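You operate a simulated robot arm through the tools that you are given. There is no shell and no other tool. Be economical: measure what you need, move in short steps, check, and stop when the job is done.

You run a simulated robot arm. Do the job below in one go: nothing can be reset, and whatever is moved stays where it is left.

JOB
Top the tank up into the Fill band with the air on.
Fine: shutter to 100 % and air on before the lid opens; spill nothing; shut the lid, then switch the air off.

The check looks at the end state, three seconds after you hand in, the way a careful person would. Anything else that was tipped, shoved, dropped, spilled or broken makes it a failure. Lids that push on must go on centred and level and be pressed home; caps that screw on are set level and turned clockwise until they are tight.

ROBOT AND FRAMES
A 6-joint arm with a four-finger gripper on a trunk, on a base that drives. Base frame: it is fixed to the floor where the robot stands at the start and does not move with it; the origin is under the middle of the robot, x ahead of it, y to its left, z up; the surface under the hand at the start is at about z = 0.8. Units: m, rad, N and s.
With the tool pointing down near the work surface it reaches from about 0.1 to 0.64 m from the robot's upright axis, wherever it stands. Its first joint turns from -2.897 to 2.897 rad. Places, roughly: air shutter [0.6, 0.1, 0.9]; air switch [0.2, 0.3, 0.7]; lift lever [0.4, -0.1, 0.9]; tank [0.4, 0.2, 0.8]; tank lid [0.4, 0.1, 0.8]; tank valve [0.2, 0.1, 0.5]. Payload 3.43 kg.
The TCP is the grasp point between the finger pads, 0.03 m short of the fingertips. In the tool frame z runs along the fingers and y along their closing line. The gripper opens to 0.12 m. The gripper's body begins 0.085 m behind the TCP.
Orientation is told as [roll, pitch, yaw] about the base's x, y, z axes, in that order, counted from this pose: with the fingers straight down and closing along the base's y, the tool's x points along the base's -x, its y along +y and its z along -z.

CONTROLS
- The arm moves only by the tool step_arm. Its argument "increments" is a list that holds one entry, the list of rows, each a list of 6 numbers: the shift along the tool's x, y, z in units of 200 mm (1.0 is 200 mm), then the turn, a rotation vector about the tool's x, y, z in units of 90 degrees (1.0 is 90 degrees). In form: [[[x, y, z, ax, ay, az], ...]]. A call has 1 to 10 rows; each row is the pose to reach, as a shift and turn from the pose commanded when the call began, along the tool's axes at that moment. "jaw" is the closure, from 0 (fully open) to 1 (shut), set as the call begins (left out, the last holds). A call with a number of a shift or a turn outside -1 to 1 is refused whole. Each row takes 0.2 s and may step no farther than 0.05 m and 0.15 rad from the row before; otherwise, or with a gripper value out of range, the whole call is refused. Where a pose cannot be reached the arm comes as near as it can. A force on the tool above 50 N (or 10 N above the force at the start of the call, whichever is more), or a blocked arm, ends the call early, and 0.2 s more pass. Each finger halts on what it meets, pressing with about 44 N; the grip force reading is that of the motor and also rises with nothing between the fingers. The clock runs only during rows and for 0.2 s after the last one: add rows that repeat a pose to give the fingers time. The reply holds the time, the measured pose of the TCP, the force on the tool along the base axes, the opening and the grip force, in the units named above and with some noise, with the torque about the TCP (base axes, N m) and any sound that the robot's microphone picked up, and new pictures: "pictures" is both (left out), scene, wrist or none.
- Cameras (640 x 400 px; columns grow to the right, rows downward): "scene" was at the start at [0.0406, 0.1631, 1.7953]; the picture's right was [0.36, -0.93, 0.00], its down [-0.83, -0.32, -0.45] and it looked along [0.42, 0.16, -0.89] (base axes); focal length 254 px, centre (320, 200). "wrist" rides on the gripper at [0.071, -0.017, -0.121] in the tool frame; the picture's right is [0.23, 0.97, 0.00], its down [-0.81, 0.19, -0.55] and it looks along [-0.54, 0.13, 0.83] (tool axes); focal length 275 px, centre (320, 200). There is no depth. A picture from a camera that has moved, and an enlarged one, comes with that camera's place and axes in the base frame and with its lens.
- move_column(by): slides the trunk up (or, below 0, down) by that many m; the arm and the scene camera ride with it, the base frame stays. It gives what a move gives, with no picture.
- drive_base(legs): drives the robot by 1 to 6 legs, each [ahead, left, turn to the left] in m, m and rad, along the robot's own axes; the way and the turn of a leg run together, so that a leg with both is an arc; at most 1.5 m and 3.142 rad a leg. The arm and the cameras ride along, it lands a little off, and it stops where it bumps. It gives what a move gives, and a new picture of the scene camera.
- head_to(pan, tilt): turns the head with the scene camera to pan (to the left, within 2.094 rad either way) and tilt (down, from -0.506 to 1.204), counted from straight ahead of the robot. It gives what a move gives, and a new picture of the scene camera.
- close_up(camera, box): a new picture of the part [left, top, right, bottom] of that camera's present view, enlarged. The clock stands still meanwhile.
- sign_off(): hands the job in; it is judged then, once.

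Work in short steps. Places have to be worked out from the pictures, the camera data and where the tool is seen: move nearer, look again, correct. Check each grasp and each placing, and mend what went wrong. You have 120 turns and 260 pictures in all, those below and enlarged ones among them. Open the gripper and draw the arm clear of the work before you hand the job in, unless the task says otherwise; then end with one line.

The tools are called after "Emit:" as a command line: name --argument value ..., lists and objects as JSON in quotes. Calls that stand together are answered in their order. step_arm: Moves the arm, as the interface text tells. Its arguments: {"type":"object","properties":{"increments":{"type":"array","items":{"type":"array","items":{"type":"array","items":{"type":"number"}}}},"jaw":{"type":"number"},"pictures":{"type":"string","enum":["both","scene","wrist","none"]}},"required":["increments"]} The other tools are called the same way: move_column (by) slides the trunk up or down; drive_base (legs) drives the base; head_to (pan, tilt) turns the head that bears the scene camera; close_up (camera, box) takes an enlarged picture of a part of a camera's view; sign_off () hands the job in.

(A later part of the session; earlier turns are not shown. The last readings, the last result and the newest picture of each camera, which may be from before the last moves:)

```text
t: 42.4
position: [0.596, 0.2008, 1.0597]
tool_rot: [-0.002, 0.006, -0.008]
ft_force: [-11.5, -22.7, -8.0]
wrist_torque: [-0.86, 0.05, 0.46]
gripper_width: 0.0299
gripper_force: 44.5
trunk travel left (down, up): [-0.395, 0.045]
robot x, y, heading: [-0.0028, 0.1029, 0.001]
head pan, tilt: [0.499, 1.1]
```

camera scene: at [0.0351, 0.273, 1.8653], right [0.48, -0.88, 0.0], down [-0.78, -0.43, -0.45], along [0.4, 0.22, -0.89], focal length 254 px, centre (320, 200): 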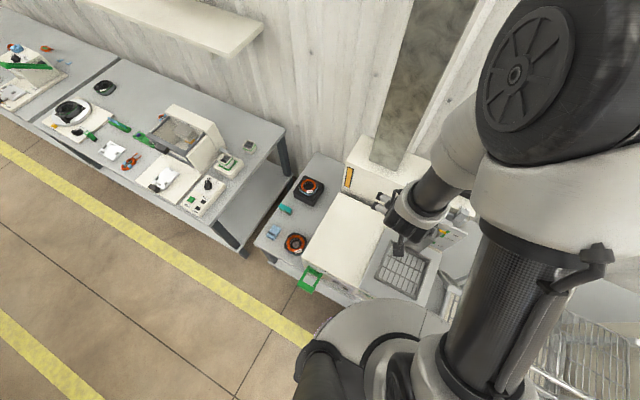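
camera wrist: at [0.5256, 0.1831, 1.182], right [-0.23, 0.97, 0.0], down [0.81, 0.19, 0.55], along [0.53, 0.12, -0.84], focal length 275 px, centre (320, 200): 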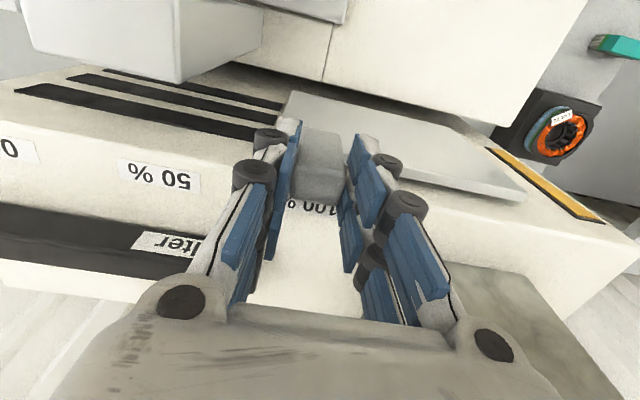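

The end stop is felt (-23 N, no motion). I release, rise and look.

Emit:
step_arm --increments '[[[0, -0.03, 0, 0, 0, 0], [0, -0.03, 0, 0, 0, 0], [0, -0.03, 0, 0, 0, 0], [0, -0.03, -0.2, 0, 0, 0], [0, -0.03, -0.4, 0, 0, 0], [0, -0.03, -0.6, 0, 0, 0], [0, -0.03, -0.8, 0, 0, 0]]]' --jaw 0.5 --pictures "wrist"

```text
t: 44.0
position: [0.5983, 0.1992, 1.2223]
tool_rot: [-0.001, 0.004, -0.007]
ft_force: [0.6, -0.1, 0.5]
wrist_torque: [0.0, -0.02, 0.01]
gripper_width: 0.0598
gripper_force: 0.0
trunk travel left (down, up): [-0.395, 0.045]
robot x, y, heading: [-0.0016, 0.0986, 0.005]
head pan, tilt: [0.499, 1.1]
camera wrist: at [0.5267, 0.1816, 1.3432], right [-0.22, 0.97, 0.0], down [0.81, 0.19, 0.55], along [0.54, 0.12, -0.83], focal length 275 px, centre (320, 200)
```

wrist: 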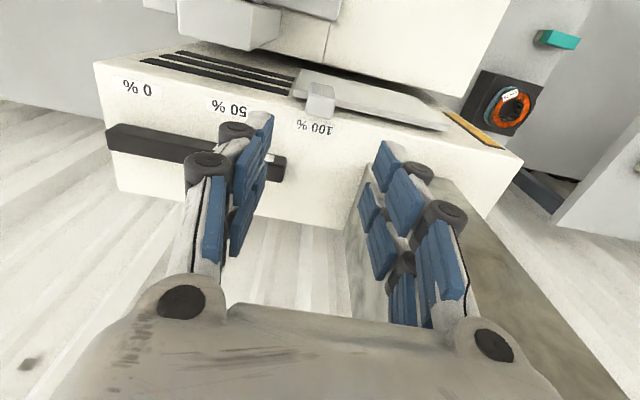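

Shutter is at 100 %. Next the air switch: I back the robot off, retract the arm and tilt the tool forward.

Emit:
drive_base --legs '[[-0.35, 0, 0]]'

Emit:
step_arm --increments '[[[0.14, 0.063, 0, 0, -0.085, 0], [0.28, 0.126, 0, 0, -0.17, 0], [0.42, 0.189, 0, 0, -0.255, 0], [0.56, 0.252, 0, 0, -0.34, 0], [0.7, 0.315, 0, 0, -0.425, 0], [0.84, 0.378, 0, 0, -0.51, 0], [0.98, 0.44, 0, 0, -0.573, 0]]]' --jaw 1.0 --pictures "none"

```text
t: 46.3
position: [0.2493, 0.2004, 1.2212]
tool_rot: [0.0, 0.001, -0.004]
ft_force: [0.5, -0.3, 1.0]
wrist_torque: [-0.02, -0.02, -0.01]
gripper_width: 0.0599
gripper_force: 0.0
trunk travel left (down, up): [-0.395, 0.045]
robot x, y, heading: [-0.3487, 0.0985, 0.006]
head pan, tilt: [0.499, 1.1]
camera scene: at [-0.3157, 0.2697, 1.8654], right [0.49, -0.87, 0.0], down [-0.78, -0.43, -0.45], along [0.4, 0.22, -0.89], focal length 254 px, centre (320, 200)
```

scene: 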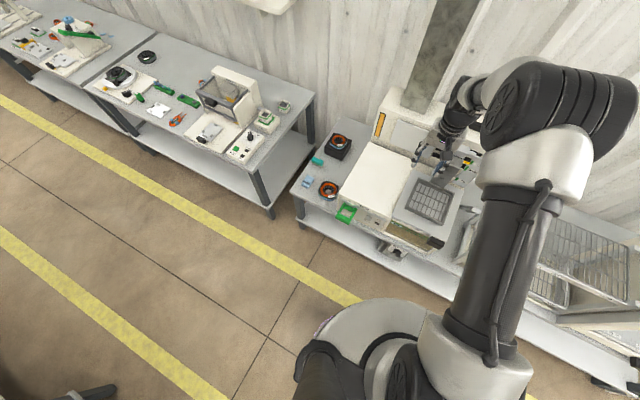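

```text
t: 47.9
position: [0.08, 0.3213, 1.2643]
tool_rot: [-0.043, -0.888, 0.024]
ft_force: [-1.0, -0.1, 0.0]
wrist_torque: [-0.02, -0.01, -0.02]
gripper_width: 0.0
gripper_force: 33.2
out of reach, approached as far as the arm can: row 3, 4, 6, 7
trunk travel left (down, up): [-0.395, 0.045]
robot x, y, heading: [-0.3497, 0.1006, 0.005]
head pan, tilt: [0.499, 1.1]
```

I lower the trunk and look at the panel.

Emit:
move_column --by -0.36

Emit:
step_arm --increments '[[[0, 0, 0, 0, 0, 0]]]' --pictures "wrist"

```text
t: 51.4
position: [0.0826, 0.3215, 0.9038]
tool_rot: [-0.043, -0.883, 0.024]
ft_force: [-0.4, 0.9, 0.3]
wrist_torque: [0.0, 0.0, 0.0]
gripper_width: 0.0
gripper_force: 33.0
trunk travel left (down, up): [-0.035, 0.405]
robot x, y, heading: [-0.3516, 0.0983, 0.007]
head pan, tilt: [0.499, 1.1]
```

```text
t: 51.8
position: [0.0816, 0.3217, 0.9038]
tool_rot: [-0.043, -0.883, 0.024]
ft_force: [0.8, 0.3, -0.6]
wrist_torque: [0.01, 0.02, -0.02]
gripper_width: 0.0002
gripper_force: 33.3
trunk travel left (down, up): [-0.035, 0.405]
robot x, y, heading: [-0.3502, 0.1004, 0.011]
head pan, tilt: [0.499, 1.1]
camera wrist: at [-0.0578, 0.3054, 0.9265], right [-0.14, 0.97, -0.2], down [0.09, 0.22, 0.97], along [0.99, 0.11, -0.12], focal length 275 px, centre (320, 200)
```

wrist: 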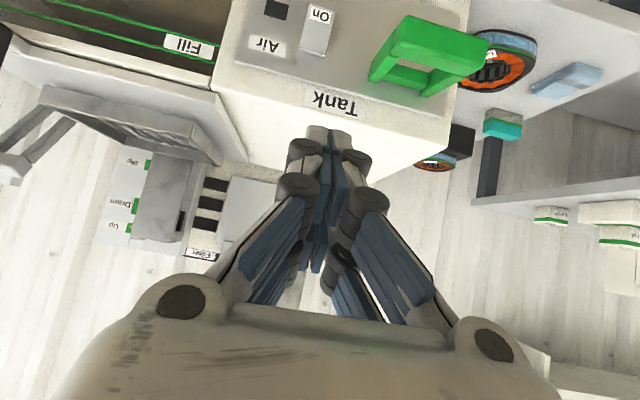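

Good view. I lower the tip toward the switch height and centre on y≈0.29.

Emit:
step_arm --increments '[[[0.125, -0.04, 0.1, 0, 0, 0], [0.25, -0.08, 0.2, 0, 0, 0], [0.375, -0.12, 0.3, 0, 0, 0], [0.5, -0.16, 0.4, 0, 0, 0]]]' --pictures "wrist"

Emit:
close_up --camera "wrist" --box '[200, 40, 440, 190]'

```text
t: 52.8
position: [0.1269, 0.3324, 0.8113]
tool_rot: [-0.11, -0.861, 0.064]
ft_force: [0.1, -0.3, 0.1]
wrist_torque: [0.0, 0.01, 0.0]
gripper_width: 0.0
gripper_force: 33.1
out of reach, approached as far as the arm can: row 1, 2, 3, 4
trunk travel left (down, up): [-0.035, 0.405]
robot x, y, heading: [-0.3536, 0.0976, 0.011]
head pan, tilt: [0.499, 1.1]
camera wrist: at [-0.0108, 0.319, 0.8369], right [-0.13, 0.96, -0.24], down [0.11, 0.26, 0.96], along [0.99, 0.1, -0.14], focal length 275 px, centre (320, 200)
```

wrist: 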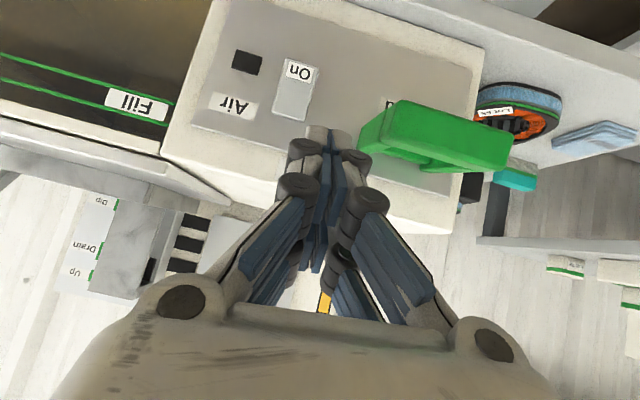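

```text
2.67 times, centred on (320, 115) of wrist
camera zoom: at [-0.0108, 0.319, 0.8369], right [-0.13, 0.96, -0.24], down [0.11, 0.26, 0.96], along [0.99, 0.1, -0.14], focal length 734 px, centre (320, 427)
```

zoom: 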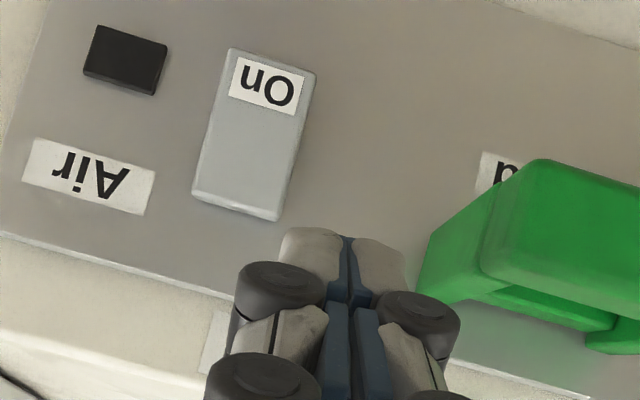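

The arm is near a wrist limit at this azimuth. I back off and shift the base left so the switch lies straight ahead of the shoulder.

Emit:
drive_base --legs '[[-0.1, 0, 0], [0, 0.2, 0]]'

Emit:
step_arm --increments '[[[0, -0.2, 0, 0, 0, 0], [0, -0.4, 0, 0, 0, 0], [0, -0.6, 0, 0, 0, 0], [0, -0.8, 0, 0, 0, 0], [0, -1.0, 0, 0, 0, 0]]]' --pictures "wrist"

```text
t: 55.1
position: [0.025, 0.5282, 0.8108]
tool_rot: [-0.113, -0.858, 0.061]
ft_force: [-0.9, -0.2, 0.6]
wrist_torque: [-0.03, 0.02, 0.03]
gripper_width: 0.0002
gripper_force: 33.8
trunk travel left (down, up): [-0.035, 0.405]
robot x, y, heading: [-0.4557, 0.2947, 0.006]
head pan, tilt: [0.499, 1.1]
camera scene: at [-0.4167, 0.4661, 1.5053], right [0.49, -0.87, 0.0], down [-0.78, -0.43, -0.45], along [0.4, 0.22, -0.89], focal length 254 px, centre (320, 200)
```

scene: 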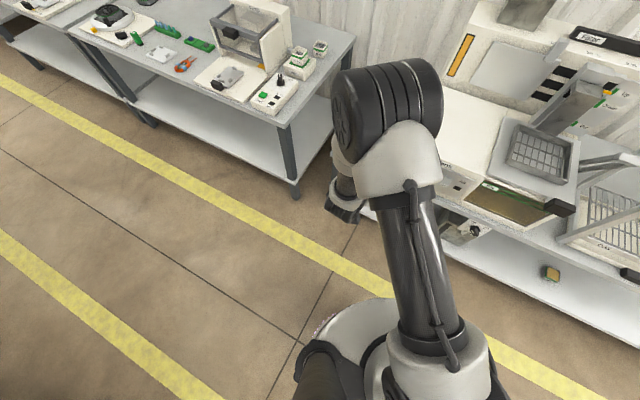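

```text
t: 56.3
position: [0.0479, 0.3196, 0.843]
tool_rot: [-0.189, -0.837, 0.12]
ft_force: [0.1, 0.3, -1.1]
wrist_torque: [0.0, 0.0, -0.02]
gripper_width: 0.0
gripper_force: 33.9
out of reach, approached as far as the arm can: row 1, 2, 3, 4, 5
trunk travel left (down, up): [-0.035, 0.405]
robot x, y, heading: [-0.4536, 0.2922, 0.009]
head pan, tilt: [0.499, 1.1]
camera wrist: at [-0.0899, 0.3075, 0.8733], right [-0.13, 0.95, -0.29], down [0.13, 0.31, 0.94], along [0.98, 0.09, -0.17], focal length 275 px, centre (320, 200)
```

wrist: 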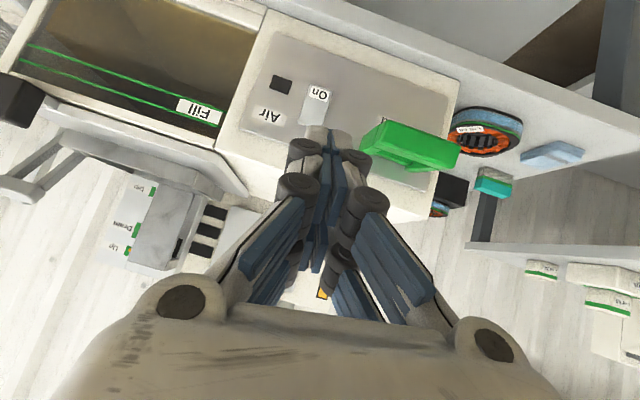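

The wrist pitch seems limited; a shallower tilt (~-0.55) suffices to press the rocker. I tilt back and retract a little.

Emit:
step_arm --increments '[[[0, 0, -0.1, 0, 0.08, 0], [0, 0, -0.2, 0, 0.16, 0], [0, 0, -0.3, 0, 0.22, 0], [0, 0, -0.3, 0, 0.22, 0]]]' --pictures "wrist"

```text
t: 57.3
position: [0.005, 0.3268, 0.8841]
tool_rot: [-0.144, -0.495, 0.047]
ft_force: [0.3, -0.2, 1.1]
wrist_torque: [-0.03, 0.01, 0.04]
gripper_width: 0.0
gripper_force: 33.5
trunk travel left (down, up): [-0.035, 0.405]
robot x, y, heading: [-0.4548, 0.293, 0.008]
head pan, tilt: [0.499, 1.1]
camera wrist: at [-0.1165, 0.3193, 0.9582], right [-0.18, 0.96, -0.23], down [0.45, 0.29, 0.84], along [0.87, 0.05, -0.49], focal length 275 px, centre (320, 200)
```

wrist: 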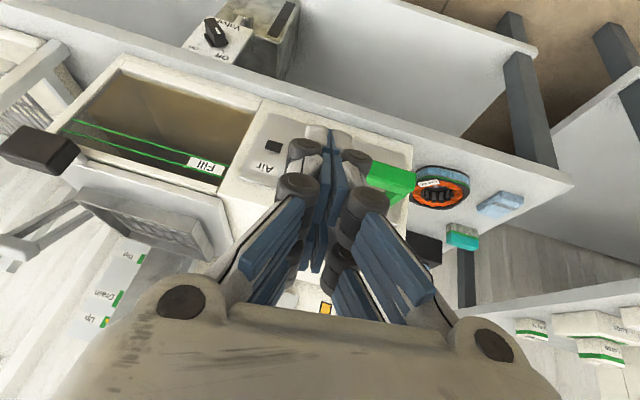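

I remove the residual roll and yaw first.

Emit:
step_arm --increments '[[[0, 0, 0, -0.078, 0, 0.026], [0, 0, 0, -0.078, 0, 0.026]]]' --pictures "none"

```text
t: 57.9
position: [0.0024, 0.341, 0.8841]
tool_rot: [-0.004, -0.496, -0.002]
ft_force: [-0.5, 0.5, 0.4]
wrist_torque: [0.01, 0.01, -0.02]
gripper_width: 0.0
gripper_force: 33.3
out of reach, approached as far as the arm can: row 1, 2
trunk travel left (down, up): [-0.035, 0.405]
robot x, y, heading: [-0.4519, 0.2943, 0.005]
head pan, tilt: [0.499, 1.1]
```

Emit:
step_arm --increments '[[[-0.06, -0.1, 0.2, 0, 0, 0], [-0.12, -0.2, 0.4, 0, 0, 0], [-0.18, -0.245, 0.6, 0, 0, 0], [-0.24, -0.245, 0.8, 0, 0, 0], [-0.3, -0.245, 1.0, 0, 0, 0]]]' --pictures "wrist"

Emit:
close_up --camera "wrist" --box '[220, 80, 460, 230]'

```text
t: 59.1
position: [0.1412, 0.3449, 0.7336]
tool_rot: [0.009, -0.504, -0.041]
ft_force: [2.4, -9.4, -0.6]
wrist_torque: [0.34, 0.1, -0.08]
gripper_width: 0.0001
gripper_force: 33.4
out of reach, approached as far as the arm can: row 1, 2, 3, 4, 5
trunk travel left (down, up): [-0.035, 0.405]
robot x, y, heading: [-0.4554, 0.294, 0.005]
head pan, tilt: [0.499, 1.1]
camera wrist: at [0.0204, 0.3309, 0.8055], right [-0.16, 0.98, -0.1], down [0.45, 0.17, 0.88], along [0.88, 0.1, -0.47], focal length 275 px, centre (320, 200)
```

wrist: 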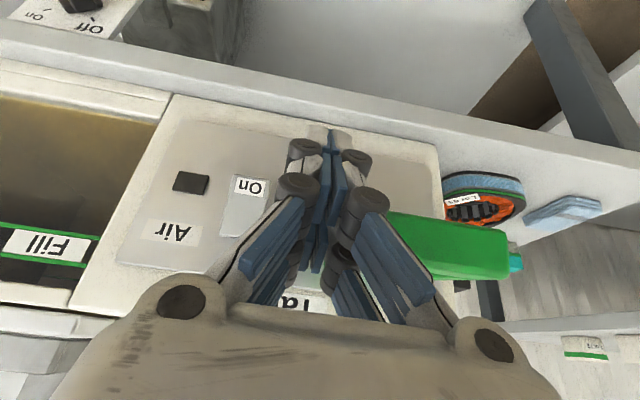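

```text
2.67 times, centred on (340, 155) of wrist
camera zoom: at [0.0204, 0.3309, 0.8055], right [-0.16, 0.98, -0.1], down [0.45, 0.17, 0.88], along [0.88, 0.1, -0.47], focal length 734 px, centre (267, 320)
```

zoom: 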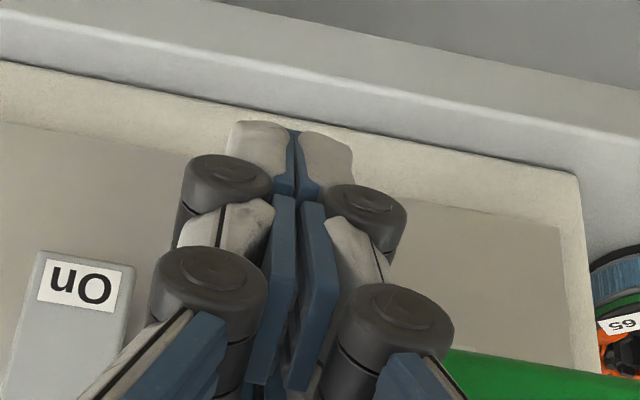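

The arm could not shift right and the gripper is leaning on the green handle's side (-9 N). I back straight off with the base.

Emit:
drive_base --legs '[[-0.15, 0, 0]]'

Emit:
step_arm --increments '[[[0, 0, 0, 0, 0, 0]]]' --pictures "wrist"

```text
t: 60.5
position: [-0.0108, 0.3464, 0.7356]
tool_rot: [0.007, -0.502, -0.037]
ft_force: [-0.3, 0.9, 0.9]
wrist_torque: [-0.02, 0.03, -0.01]
gripper_width: 0.0001
gripper_force: 33.8
trunk travel left (down, up): [-0.035, 0.405]
robot x, y, heading: [-0.6065, 0.2969, 0.01]
head pan, tilt: [0.499, 1.1]
camera scene: at [-0.5684, 0.4645, 1.5054], right [0.49, -0.87, 0.0], down [-0.78, -0.43, -0.45], along [0.4, 0.22, -0.89], focal length 254 px, centre (320, 200)
```

scene: 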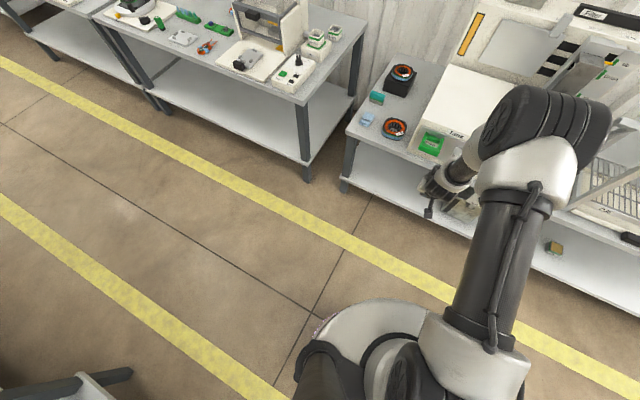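

```text
t: 60.9
position: [-0.0107, 0.3464, 0.7345]
tool_rot: [0.006, -0.505, -0.04]
ft_force: [0.1, -0.6, 0.0]
wrist_torque: [0.01, -0.02, 0.02]
gripper_width: 0.0
gripper_force: 33.2
trunk travel left (down, up): [-0.035, 0.405]
robot x, y, heading: [-0.6038, 0.2941, 0.011]
head pan, tilt: [0.499, 1.1]
camera wrist: at [-0.1321, 0.3311, 0.8062], right [-0.17, 0.98, -0.1], down [0.45, 0.17, 0.88], along [0.88, 0.1, -0.47], focal length 275 px, centre (320, 200)
```

wrist: 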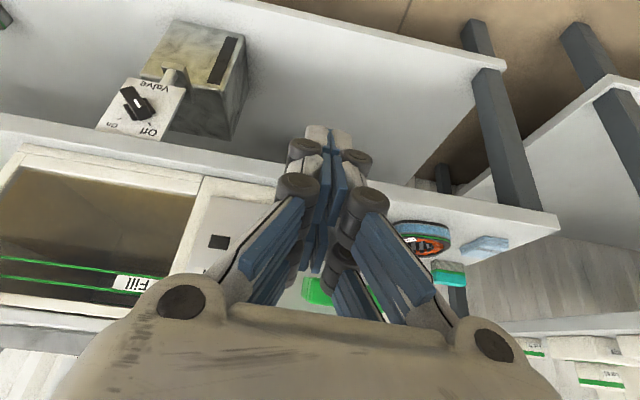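

I check whether the Feed handle or anything else moved.

Emit:
close_up --camera "scene" --box '[340, 60, 540, 220]'

```text
2.50 times, centred on (440, 140) of scene
camera zoom: at [-0.5678, 0.4645, 1.5054], right [0.49, -0.87, 0.0], down [-0.78, -0.43, -0.45], along [0.4, 0.22, -0.89], focal length 634 px, centre (20, 350)
```

zoom: 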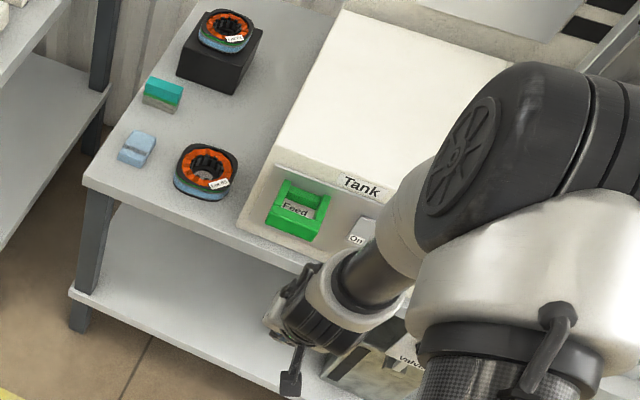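

Nothing is displaced. The arm's forward tilt is limited when radial, so I'll work with the robot to the right of the switch, the arm swung left. First drive right, then swing the arm.

Emit:
drive_base --legs '[[-0.05, -0.39, 0]]'

Emit:
step_arm --increments '[[[0, 0, -0.2, 0, 0.08, 0], [0, 0, -0.4, 0, 0.16, 0], [0, 0, -0.6, 0, 0.24, 0], [0, 0, -0.8, 0, 0.32, 0]]]' --pictures "none"

```text
t: 63.4
position: [-0.0573, -0.0467, 0.7342]
tool_rot: [0.007, -0.504, -0.04]
ft_force: [-0.2, 0.2, 0.4]
wrist_torque: [0.02, 0.01, 0.0]
gripper_width: 0.0004
gripper_force: 33.9
trunk travel left (down, up): [-0.035, 0.405]
robot x, y, heading: [-0.6531, -0.0943, 0.011]
head pan, tilt: [0.499, 1.1]
camera scene: at [-0.615, 0.0732, 1.5055], right [0.48, -0.87, 0.0], down [-0.78, -0.43, -0.45], along [0.4, 0.22, -0.89], focal length 254 px, centre (320, 200)
```

scene: 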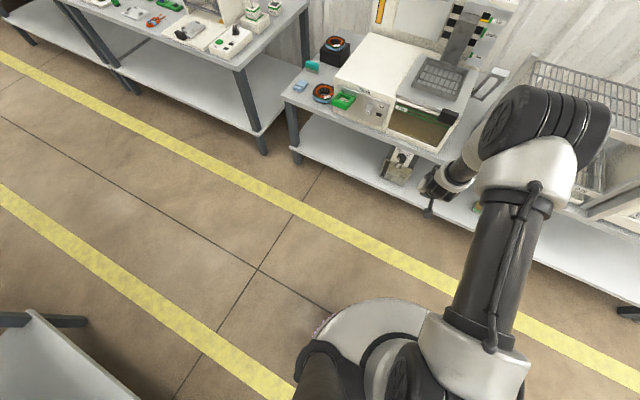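

```text
t: 64.5
position: [-0.123, -0.091, 0.8789]
tool_rot: [-0.188, -0.011, 0.175]
ft_force: [1.3, 0.0, -0.2]
wrist_torque: [0.0, 0.03, 0.03]
gripper_width: 0.0001
gripper_force: 33.1
out of reach, approached as far as the arm can: row 1, 2
trunk travel left (down, up): [-0.035, 0.405]
robot x, y, heading: [-0.6514, -0.0948, 0.003]
head pan, tilt: [0.499, 1.1]
stopped in row 4: the arm was blocked; the commanded pose is now the measured one
```

The arm stopped near the limit. I level the tool while moving left/back out of that region.

Emit:
step_arm --increments '[[[0.1, 0.2, 0, -0.03, 0, 0.03], [0.2, 0.4, 0, -0.06, 0, 0.06], [0.3, 0.6, 0, -0.09, 0, 0.09], [0.4, 0.8, 0, -0.12, 0, 0.111], [0.5, 1.0, 0, -0.12, 0, 0.111]]]' --pictures "none"

```text
t: 65.8
position: [-0.2558, 0.0866, 0.84]
tool_rot: [0.002, -0.026, 0.001]
ft_force: [-0.3, -0.3, -0.5]
wrist_torque: [-0.01, -0.03, 0.01]
gripper_width: 0.0001
gripper_force: 33.0
trunk travel left (down, up): [-0.035, 0.405]
robot x, y, heading: [-0.6498, -0.098, 0.01]
head pan, tilt: [0.499, 1.1]
```

Level now. I continue swinging the arm to the left of the robot.

Emit:
step_arm --increments '[[[0.15, 0.15, 0, 0, 0, 0], [0.3, 0.3, 0, 0, 0, 0], [0.45, 0.45, 0, 0, 0, 0], [0.6, 0.6, 0, 0, 0, 0], [0.75, 0.75, 0, 0, 0, 0], [0.9, 0.9, 0, 0, 0, 0], [1.0, 1.0, 0, 0, 0, 0]]]' --pictures "none"

Emit:
step_arm --increments '[[[0, 0, 0, 0, -0.09, 0], [0, 0, 0, 0, -0.18, 0], [0, 0, 0, 0, -0.27, 0], [0, 0, 0, 0, -0.36, 0], [0, 0, 0, 0, -0.45, 0], [0, 0, 0, 0, -0.54, 0], [0, 0, 0, 0, -0.6, 0]]]' --pictures "wrist"

```text
t: 67.3
position: [-0.4566, 0.2878, 0.8364]
tool_rot: [0.003, -0.026, -0.001]
ft_force: [0.5, 0.2, 0.3]
wrist_torque: [0.05, -0.01, 0.0]
gripper_width: 0.0
gripper_force: 33.3
trunk travel left (down, up): [-0.035, 0.405]
robot x, y, heading: [-0.6467, -0.1001, 0.009]
head pan, tilt: [0.499, 1.1]
```

```text
t: 69.0
position: [-0.4561, 0.2851, 0.838]
tool_rot: [0.009, -0.97, -0.005]
ft_force: [1.0, 0.0, -0.2]
wrist_torque: [-0.02, -0.02, 0.0]
gripper_width: 0.0
gripper_force: 33.7
trunk travel left (down, up): [-0.035, 0.405]
robot x, y, heading: [-0.6474, -0.096, 0.005]
head pan, tilt: [0.499, 1.1]
camera wrist: at [-0.5958, 0.2675, 0.8466], right [-0.13, 0.97, -0.19], down [0.0, 0.19, 0.98], along [0.99, 0.13, -0.03], focal length 275 px, centre (320, 200)
```

wrist: 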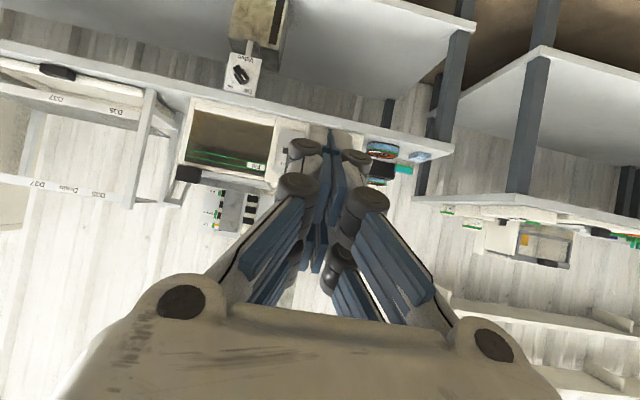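

Now the tilt works. I drive ahead so the tip comes in front of the panel.

Emit:
drive_base --legs '[[0.57, 0, 0]]'

Emit:
step_arm --increments '[[[0.1, 0, 0.07, 0, 0, 0], [0.2, 0, 0.14, 0, 0, 0]]]' --pictures "wrist"

```text
t: 72.2
position: [0.1197, 0.2897, 0.8358]
tool_rot: [0.004, -0.967, -0.004]
ft_force: [-0.1, 0.2, 0.9]
wrist_torque: [-0.01, -0.01, -0.01]
gripper_width: 0.0
gripper_force: 32.7
trunk travel left (down, up): [-0.035, 0.405]
robot x, y, heading: [-0.0754, -0.0929, 0.008]
head pan, tilt: [0.499, 1.1]
camera scene: at [-0.0393, 0.078, 1.5054], right [0.49, -0.87, 0.0], down [-0.78, -0.43, -0.45], along [0.4, 0.22, -0.89], focal length 254 px, centre (320, 200)
```

scene: 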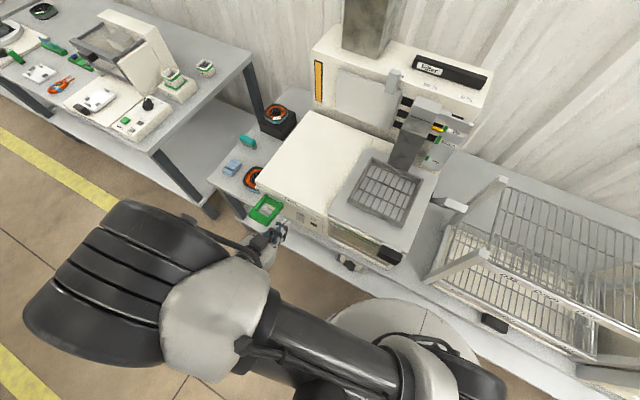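

```text
t: 72.8
position: [0.118, 0.3061, 0.7934]
tool_rot: [-0.01, -0.967, 0.006]
ft_force: [0.6, -0.8, -0.3]
wrist_torque: [0.01, 0.01, 0.0]
gripper_width: 0.0
gripper_force: 33.5
out of reach, approached as far as the arm can: row 1, 2
trunk travel left (down, up): [-0.035, 0.405]
robot x, y, heading: [-0.0765, -0.0923, 0.009]
head pan, tilt: [0.499, 1.1]
camera wrist: at [-0.0217, 0.2881, 0.804], right [-0.13, 0.97, -0.19], down [0.01, 0.2, 0.98], along [0.99, 0.12, -0.03], focal length 275 px, centre (320, 200)
```

wrist: 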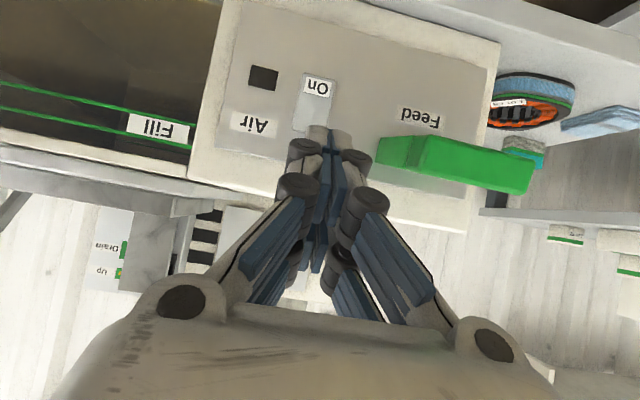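

The view is excellent. The arm is near its limit going down, so I use the last of the trunk travel and reduce the tilt.

Emit:
move_column --by -0.033

Emit:
step_arm --increments '[[[0, -0.05, 0, 0, 0.09, 0], [0, -0.08, 0, 0, 0.18, 0], [0, -0.08, 0, 0, 0.24, 0]]]' --pictures "wrist"

```text
t: 73.6
position: [0.1177, 0.3054, 0.7612]
tool_rot: [-0.008, -0.966, 0.006]
ft_force: [-0.5, -0.1, 0.7]
wrist_torque: [0.02, 0.01, 0.01]
gripper_width: 0.0001
gripper_force: 33.0
trunk travel left (down, up): [-0.002, 0.438]
robot x, y, heading: [-0.0768, -0.0914, 0.01]
head pan, tilt: [0.499, 1.1]
```

```text
t: 74.4
position: [0.1186, 0.2907, 0.7618]
tool_rot: [-0.007, -0.587, 0.0]
ft_force: [-0.6, 0.2, 0.0]
wrist_torque: [0.01, 0.02, 0.0]
gripper_width: 0.0001
gripper_force: 33.8
trunk travel left (down, up): [-0.002, 0.438]
robot x, y, heading: [-0.0746, -0.0949, 0.009]
head pan, tilt: [0.499, 1.1]
camera wrist: at [-0.0085, 0.2717, 0.8225], right [-0.19, 0.97, -0.13], down [0.37, 0.2, 0.91], along [0.91, 0.12, -0.4], focal length 275 px, centre (320, 200)
```

wrist: 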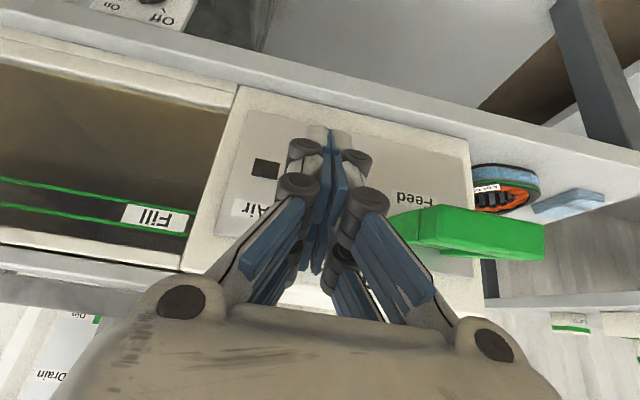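

The tip is in line with the rocker. I lower to the "On" end, then push forward gently.

Emit:
step_arm --increments '[[[0.089, 0.02, 0.133, 0, 0, 0], [-0.036, 0.02, 0.216, 0, 0, 0], [-0.119, 0.02, 0.272, 0, 0, 0]]]' --pictures "wrist"

```text
t: 75.2
position: [0.1686, 0.2932, 0.7288]
tool_rot: [-0.006, -0.59, 0.003]
ft_force: [-0.7, 0.6, -0.1]
wrist_torque: [-0.01, -0.01, 0.0]
gripper_width: 0.0001
gripper_force: 33.1
trunk travel left (down, up): [-0.002, 0.438]
robot x, y, heading: [-0.0742, -0.0968, 0.01]
head pan, tilt: [0.499, 1.1]
camera wrist: at [0.0421, 0.2755, 0.7898], right [-0.19, 0.97, -0.13], down [0.37, 0.2, 0.91], along [0.91, 0.12, -0.39], focal length 275 px, centre (320, 200)
```

wrist: 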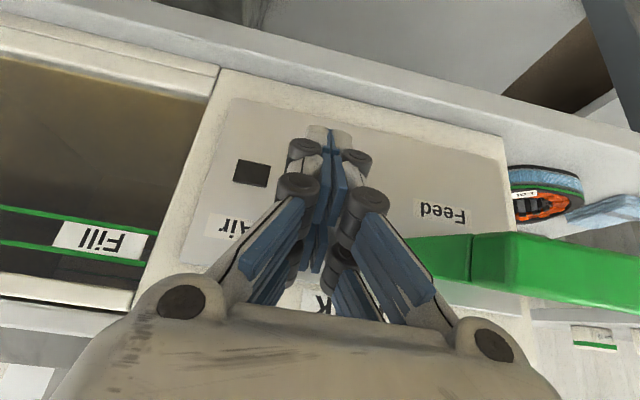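

Emit:
step_arm --increments '[[[-0.021, 0, 0.014, 0, 0, 0], [-0.042, 0, 0.028, 0, 0, 0], [-0.063, 0, 0.042, 0, 0, 0], [-0.083, 0, 0.055, 0, 0, 0], [-0.104, 0, 0.069, 0, 0, 0]]]' --pictures "wrist"

```text
t: 76.3
position: [0.1812, 0.294, 0.7274]
tool_rot: [-0.004, -0.575, 0.01]
ft_force: [-14.3, -1.4, 6.1]
wrist_torque: [0.03, -0.06, -0.08]
gripper_width: 0.0059
gripper_force: 32.8
trunk travel left (down, up): [-0.002, 0.438]
robot x, y, heading: [-0.0774, -0.093, 0.012]
head pan, tilt: [0.499, 1.1]
stopped in row 5: the force on the tool passed its limit at 57 N (the readings are from after the stop); the commanded pose is now the measured one
camera wrist: at [0.0558, 0.2748, 0.7902], right [-0.2, 0.97, -0.13], down [0.38, 0.2, 0.9], along [0.9, 0.13, -0.41], focal length 275 px, centre (320, 200)
```

wrist: 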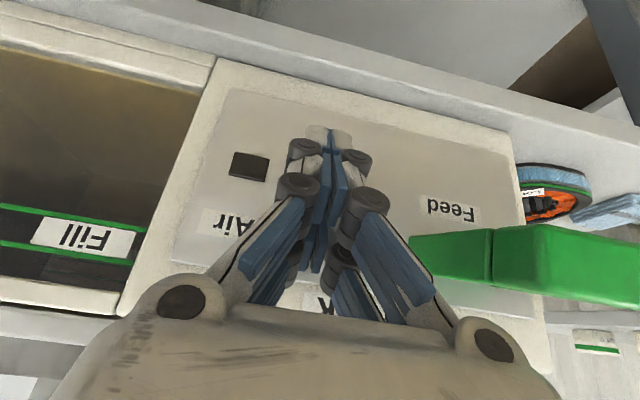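

Contact was made (57 N) but the lamp looks dark. I back off and inspect the rocker.

Emit:
step_arm --increments '[[[0.1, 0, -0.07, 0, 0, 0], [0.2, 0, -0.14, 0, 0, 0], [0.1, 0, -0.35, 0, 0, 0]]]' --pictures "wrist"

Emit:
close_up --camera "scene" --box '[240, 180, 400, 280]'

```text
t: 77.1
position: [0.129, 0.2936, 0.7743]
tool_rot: [-0.008, -0.578, 0.01]
ft_force: [0.1, -0.1, -1.0]
wrist_torque: [-0.01, 0.0, 0.0]
gripper_width: 0.0002
gripper_force: 33.4
trunk travel left (down, up): [-0.002, 0.438]
robot x, y, heading: [-0.0771, -0.0938, 0.012]
head pan, tilt: [0.499, 1.1]
camera wrist: at [0.0035, 0.2748, 0.8372], right [-0.2, 0.97, -0.13], down [0.38, 0.2, 0.9], along [0.91, 0.13, -0.41], focal length 275 px, centre (320, 200)
```

wrist: 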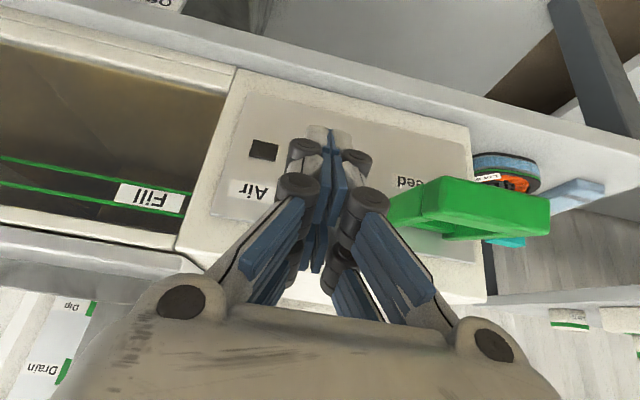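

```text
4.00 times, centred on (320, 230) of scene
camera zoom: at [-0.0407, 0.0778, 1.4725], right [0.49, -0.87, 0.0], down [-0.78, -0.43, -0.45], along [0.4, 0.22, -0.89], focal length 1014 px, centre (320, 80)
```

zoom: 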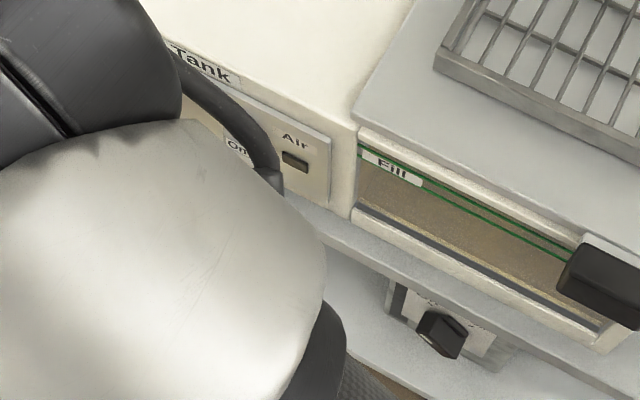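

Emit:
step_arm --increments '[[[-0.12, 0.1, -0.2, 0, 0, 0], [-0.24, 0.25, -0.4, 0, -0.06, 0], [-0.24, 0.25, -0.4, 0, -0.12, 0]]]' --pictures "wrist"

Emit:
close_up --camera "wrist" --box '[180, 40, 420, 190]'

```text
refused: row 1 steps farther than a row can; nothing moved
```

```text
2.67 times, centred on (300, 115) of wrist
camera zoom: at [0.0035, 0.2748, 0.8372], right [-0.2, 0.97, -0.13], down [0.38, 0.2, 0.9], along [0.91, 0.13, -0.41], focal length 734 px, centre (373, 427)
```

zoom: 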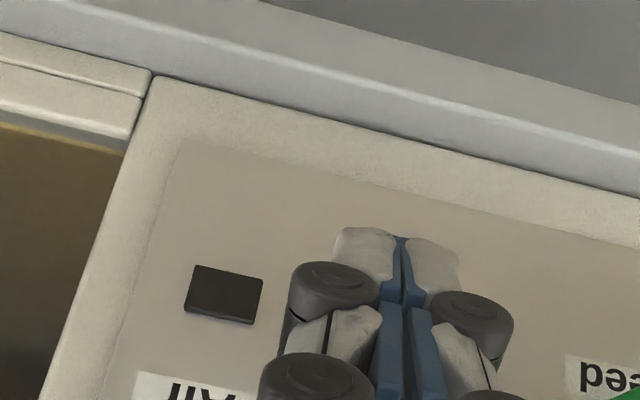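

Emit:
step_arm --increments '[[[-0.1, 0.06, -0.17, 0, 0, 0], [-0.2, 0.12, -0.34, 0, -0.06, 0], [-0.24, 0.18, -0.45, 0, -0.12, 0]]]' --pictures "none"

Emit:
close_up --camera "wrist" --box '[180, 20, 420, 170]'

```text
t: 77.9
position: [0.1178, 0.3298, 0.8778]
tool_rot: [-0.009, -0.769, 0.011]
ft_force: [-0.4, -0.5, -1.7]
wrist_torque: [-0.05, -0.01, -0.03]
gripper_width: 0.0001
gripper_force: 33.4
trunk travel left (down, up): [-0.002, 0.438]
robot x, y, heading: [-0.075, -0.0943, 0.011]
head pan, tilt: [0.499, 1.1]
```

```text
2.67 times, centred on (300, 95) of wrist
camera zoom: at [-0.0158, 0.3113, 0.9148], right [-0.17, 0.97, -0.17], down [0.2, 0.2, 0.96], along [0.97, 0.13, -0.23], focal length 734 px, centre (373, 480)
```

zoom: 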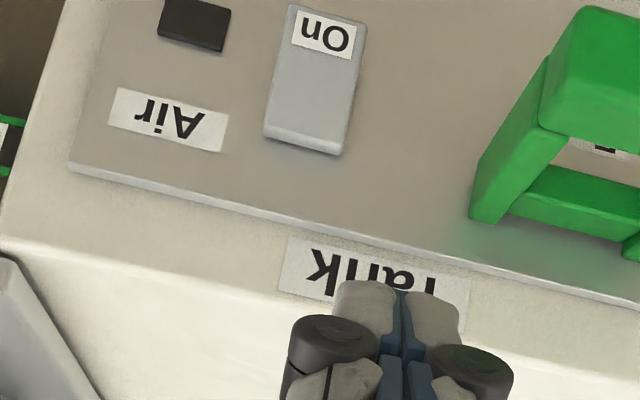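

Emit:
close_up --camera "wrist" --box '[230, 15, 330, 85]'

```text
5.71 times, centred on (280, 50) of wrist
camera zoom: at [-0.0158, 0.3113, 0.9148], right [-0.17, 0.97, -0.17], down [0.2, 0.2, 0.96], along [0.97, 0.13, -0.23], focal length 1573 px, centre (549, 1057)
```

zoom: 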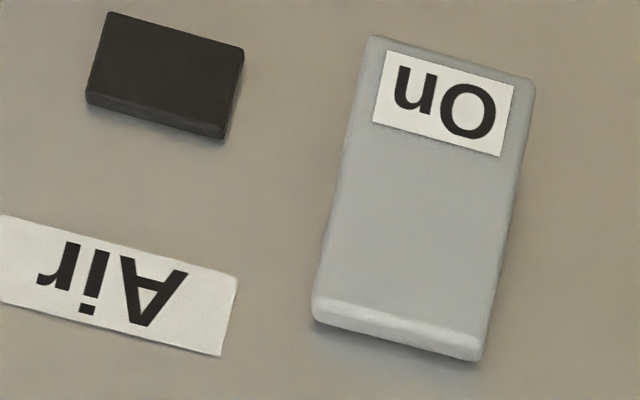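

I take a steeper view from above to see which end of the rocker protrudes.

Emit:
step_arm --increments '[[[0, -0.1, -0.1, 0, 0.09, 0], [0, -0.2, -0.2, 0, 0.18, 0], [0, -0.3, -0.3, 0, 0.27, 0], [0, -0.4, -0.3, 0, 0.36, 0]]]' --pictures "wrist"

```text
t: 78.8
position: [0.0895, 0.2206, 0.85]
tool_rot: [-0.212, -0.301, 0.023]
ft_force: [-0.1, 1.1, 1.4]
wrist_torque: [-0.09, -0.01, 0.0]
gripper_width: 0.0
gripper_force: 33.4
trunk travel left (down, up): [-0.002, 0.438]
robot x, y, heading: [-0.0784, -0.0932, 0.012]
head pan, tilt: [0.499, 1.1]
stopped in row 4: the arm was blocked; the commanded pose is now the measured one
camera wrist: at [-0.0152, 0.226, 0.9452], right [-0.18, 0.95, -0.26], down [0.62, 0.32, 0.72], along [0.77, -0.03, -0.64], focal length 275 px, centre (320, 200)
```

wrist: 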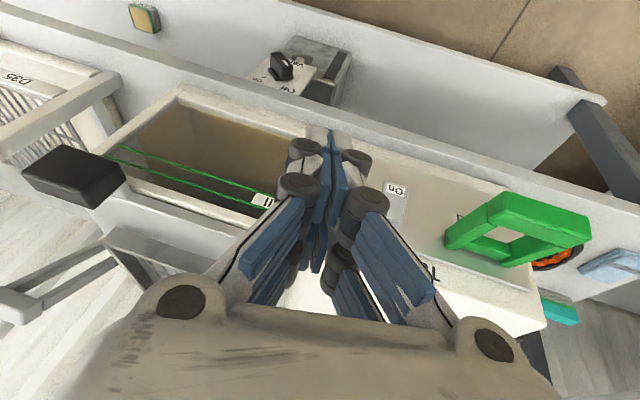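

Emit:
close_up --camera "wrist" --box '[360, 155, 440, 215]'

Emit:
close_up --camera "wrist" --box '[20, 80, 320, 270]'

```text
6.67 times, centred on (400, 185) of wrist
camera zoom: at [-0.0152, 0.226, 0.9452], right [-0.18, 0.95, -0.26], down [0.62, 0.32, 0.72], along [0.77, -0.03, -0.64], focal length 1835 px, centre (-213, 300)
```

zoom: 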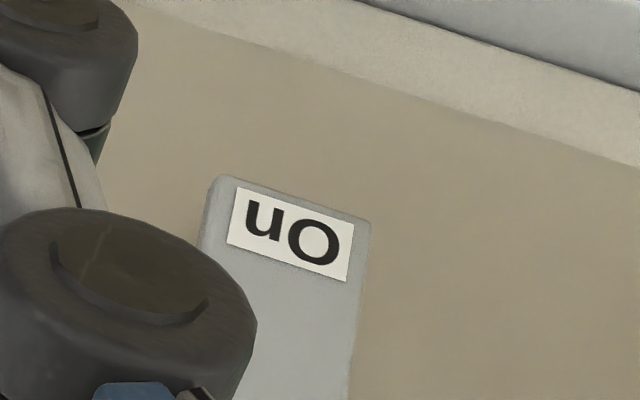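

```text
2.11 times, centred on (170, 175) of wrist
camera zoom: at [-0.0152, 0.226, 0.9452], right [-0.18, 0.95, -0.26], down [0.62, 0.32, 0.72], along [0.77, -0.03, -0.64], focal length 580 px, centre (636, 253)
```

zoom: 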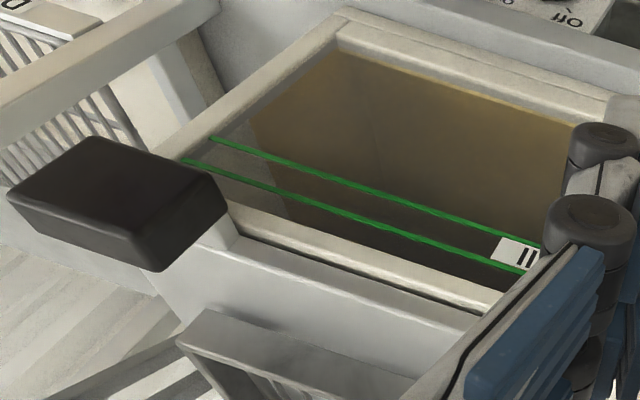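

I can't yet tell the rocker's state; pressing the upper end and watching the lamp will tell (lid is shut, so harmless). First I restore the pressing pose.

Emit:
step_arm --increments '[[[0, 0.1, -0.05, -0.07, -0.05, 0.01], [0, 0.25, -0.1, -0.12, -0.1, 0.015], [0, 0.38, -0.1, -0.135, -0.18, 0.015], [0, 0.38, -0.1, -0.135, -0.19, 0.015]]]' --pictures "none"

```text
t: 79.3
position: [0.1471, 0.2182, 0.858]
tool_rot: [-0.087, -0.394, -0.171]
ft_force: [12.6, -1.3, -9.9]
wrist_torque: [0.08, 0.87, -0.19]
gripper_width: 0.0
gripper_force: 32.9
trunk travel left (down, up): [-0.002, 0.438]
robot x, y, heading: [-0.075, -0.0878, 0.011]
head pan, tilt: [0.499, 1.1]
stopped in row 2: the arm was blocked; the commanded pose is now the measured one
```

The arm is blocked by something; I look.

Emit:
step_arm --increments '[[[0, 0, 0, 0, 0, 0]]]' --pictures "both"

```text
t: 79.7
position: [0.1493, 0.218, 0.857]
tool_rot: [-0.084, -0.392, -0.171]
ft_force: [-1.2, -0.1, 0.0]
wrist_torque: [0.0, 0.02, 0.0]
gripper_width: 0.0
gripper_force: 33.0
trunk travel left (down, up): [-0.002, 0.438]
robot x, y, heading: [-0.0792, -0.0937, 0.009]
head pan, tilt: [0.499, 1.1]
camera scene: at [-0.0424, 0.0827, 1.4723], right [0.56, -0.83, 0.0], down [-0.74, -0.49, -0.45], along [0.38, 0.25, -0.89], focal length 254 px, centre (320, 200)
camera wrist: at [0.0373, 0.2294, 0.9432], right [-0.01, 0.99, -0.16], down [0.58, 0.14, 0.8], along [0.82, -0.08, -0.57], focal length 275 px, centre (320, 200)
```

scene: 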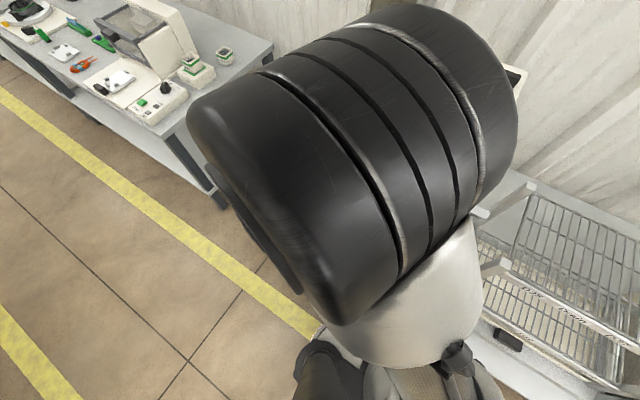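
wrist: 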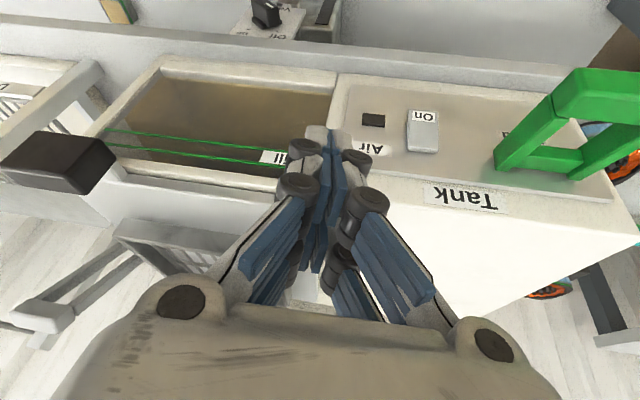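

The arm flipped to a configuration where its elbow presses near the head. I back off a bit and move the tool outward-left to unwind.

Emit:
drive_base --legs '[[-0.15, 0, 0]]'

Emit:
step_arm --increments '[[[0, 0.15, 0.05, -0.02, 0, 0], [0, 0.3, 0.1, -0.05, -0.05, 0], [0, 0.45, 0.1, -0.054, -0.1, 0], [0, 0.6, 0.1, -0.054, -0.15, 0]]]' --pictures "scene"

```text
t: 81.0
position: [-0.0017, 0.2161, 0.858]
tool_rot: [-0.083, -0.393, -0.17]
ft_force: [-0.1, -0.8, -0.5]
wrist_torque: [-0.02, -0.01, 0.02]
gripper_width: 0.0001
gripper_force: 33.6
trunk travel left (down, up): [-0.002, 0.438]
robot x, y, heading: [-0.2281, -0.0968, 0.013]
head pan, tilt: [0.499, 1.1]
camera scene: at [-0.193, 0.0797, 1.4724], right [0.54, -0.84, 0.0], down [-0.75, -0.48, -0.45], along [0.38, 0.25, -0.89], focal length 254 px, centre (320, 200)
```

scene: 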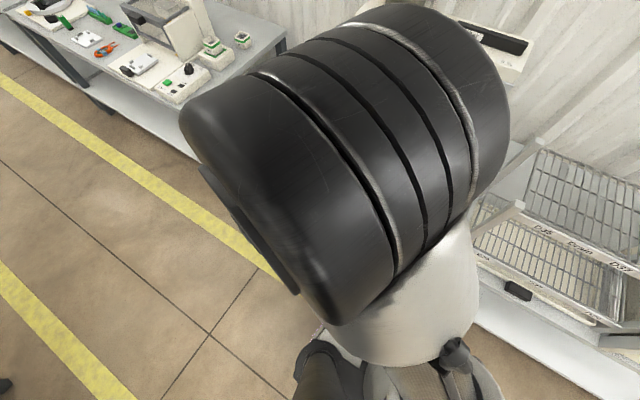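

```text
t: 82.0
position: [0.0303, 0.3325, 0.8314]
tool_rot: [-0.005, -0.629, -0.158]
ft_force: [0.4, -0.3, -0.3]
wrist_torque: [0.0, 0.0, 0.02]
gripper_width: 0.0
gripper_force: 33.2
trunk travel left (down, up): [-0.002, 0.438]
robot x, y, heading: [-0.2268, -0.0941, 0.008]
head pan, tilt: [0.499, 1.1]
camera scene: at [-0.1906, 0.0767, 1.4724], right [0.49, -0.87, 0.0], down [-0.78, -0.44, -0.45], along [0.4, 0.22, -0.89], focal length 254 px, centre (320, 200)
```

scene: 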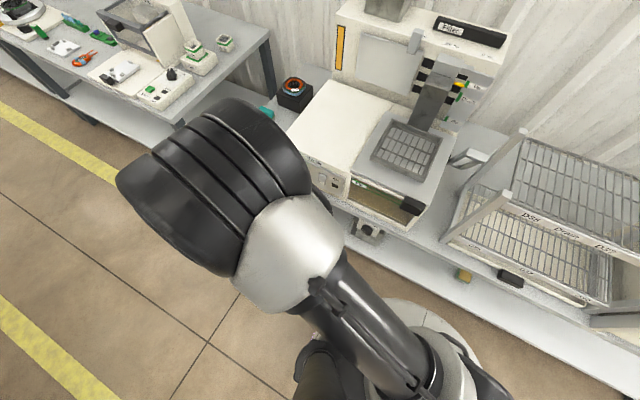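

Good, the arm is back in the favourable branch. I fix the yaw, then let the base do the alignment.

Emit:
step_arm --increments '[[[0, 0, 0, -0.03, 0, -0.04], [0, 0, 0, -0.059, 0, -0.081]]]' --pictures "none"

Emit:
drive_base --legs '[[0.1, -0.035, 0]]'

Emit:
close_up --camera "wrist" --box '[200, 40, 420, 180]'

```text
t: 82.7
position: [0.0305, 0.3306, 0.8308]
tool_rot: [-0.006, -0.629, 0.001]
ft_force: [0.6, -0.1, -0.6]
wrist_torque: [-0.02, 0.0, -0.01]
gripper_width: 0.0002
gripper_force: 33.4
trunk travel left (down, up): [-0.002, 0.438]
robot x, y, heading: [-0.2274, -0.0914, 0.009]
head pan, tilt: [0.499, 1.1]
```

```text
t: 83.8
position: [0.1307, 0.2967, 0.8295]
tool_rot: [-0.003, -0.628, -0.002]
ft_force: [0.3, -0.9, 0.6]
wrist_torque: [0.03, -0.01, -0.02]
gripper_width: 0.0002
gripper_force: 33.4
trunk travel left (down, up): [-0.002, 0.438]
robot x, y, heading: [-0.1267, -0.1294, 0.011]
head pan, tilt: [0.499, 1.1]
camera scene: at [-0.0906, 0.0428, 1.4724], right [0.49, -0.87, 0.0], down [-0.78, -0.43, -0.45], along [0.4, 0.22, -0.89], focal length 254 px, centre (320, 200)
```

scene: 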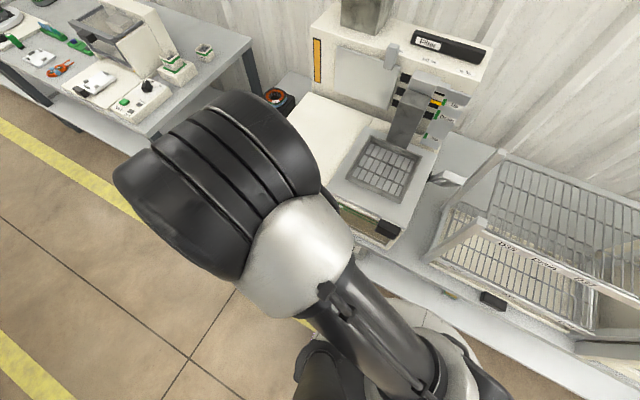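

```text
2.86 times, centred on (310, 110) of wrist
camera zoom: at [0.0013, 0.2799, 0.8865], right [-0.18, 0.97, -0.14], down [0.33, 0.19, 0.92], along [0.93, 0.12, -0.36], focal length 786 px, centre (349, 457)
```

zoom: 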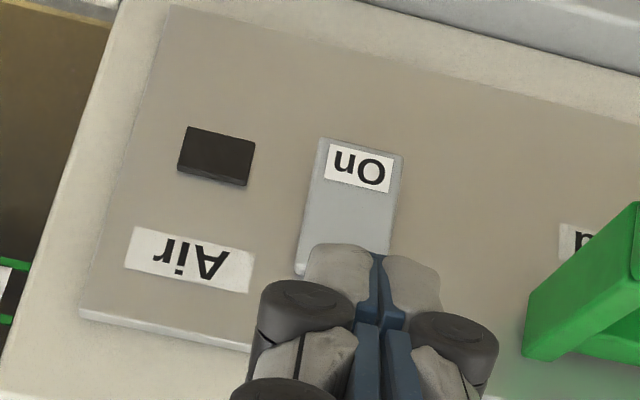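

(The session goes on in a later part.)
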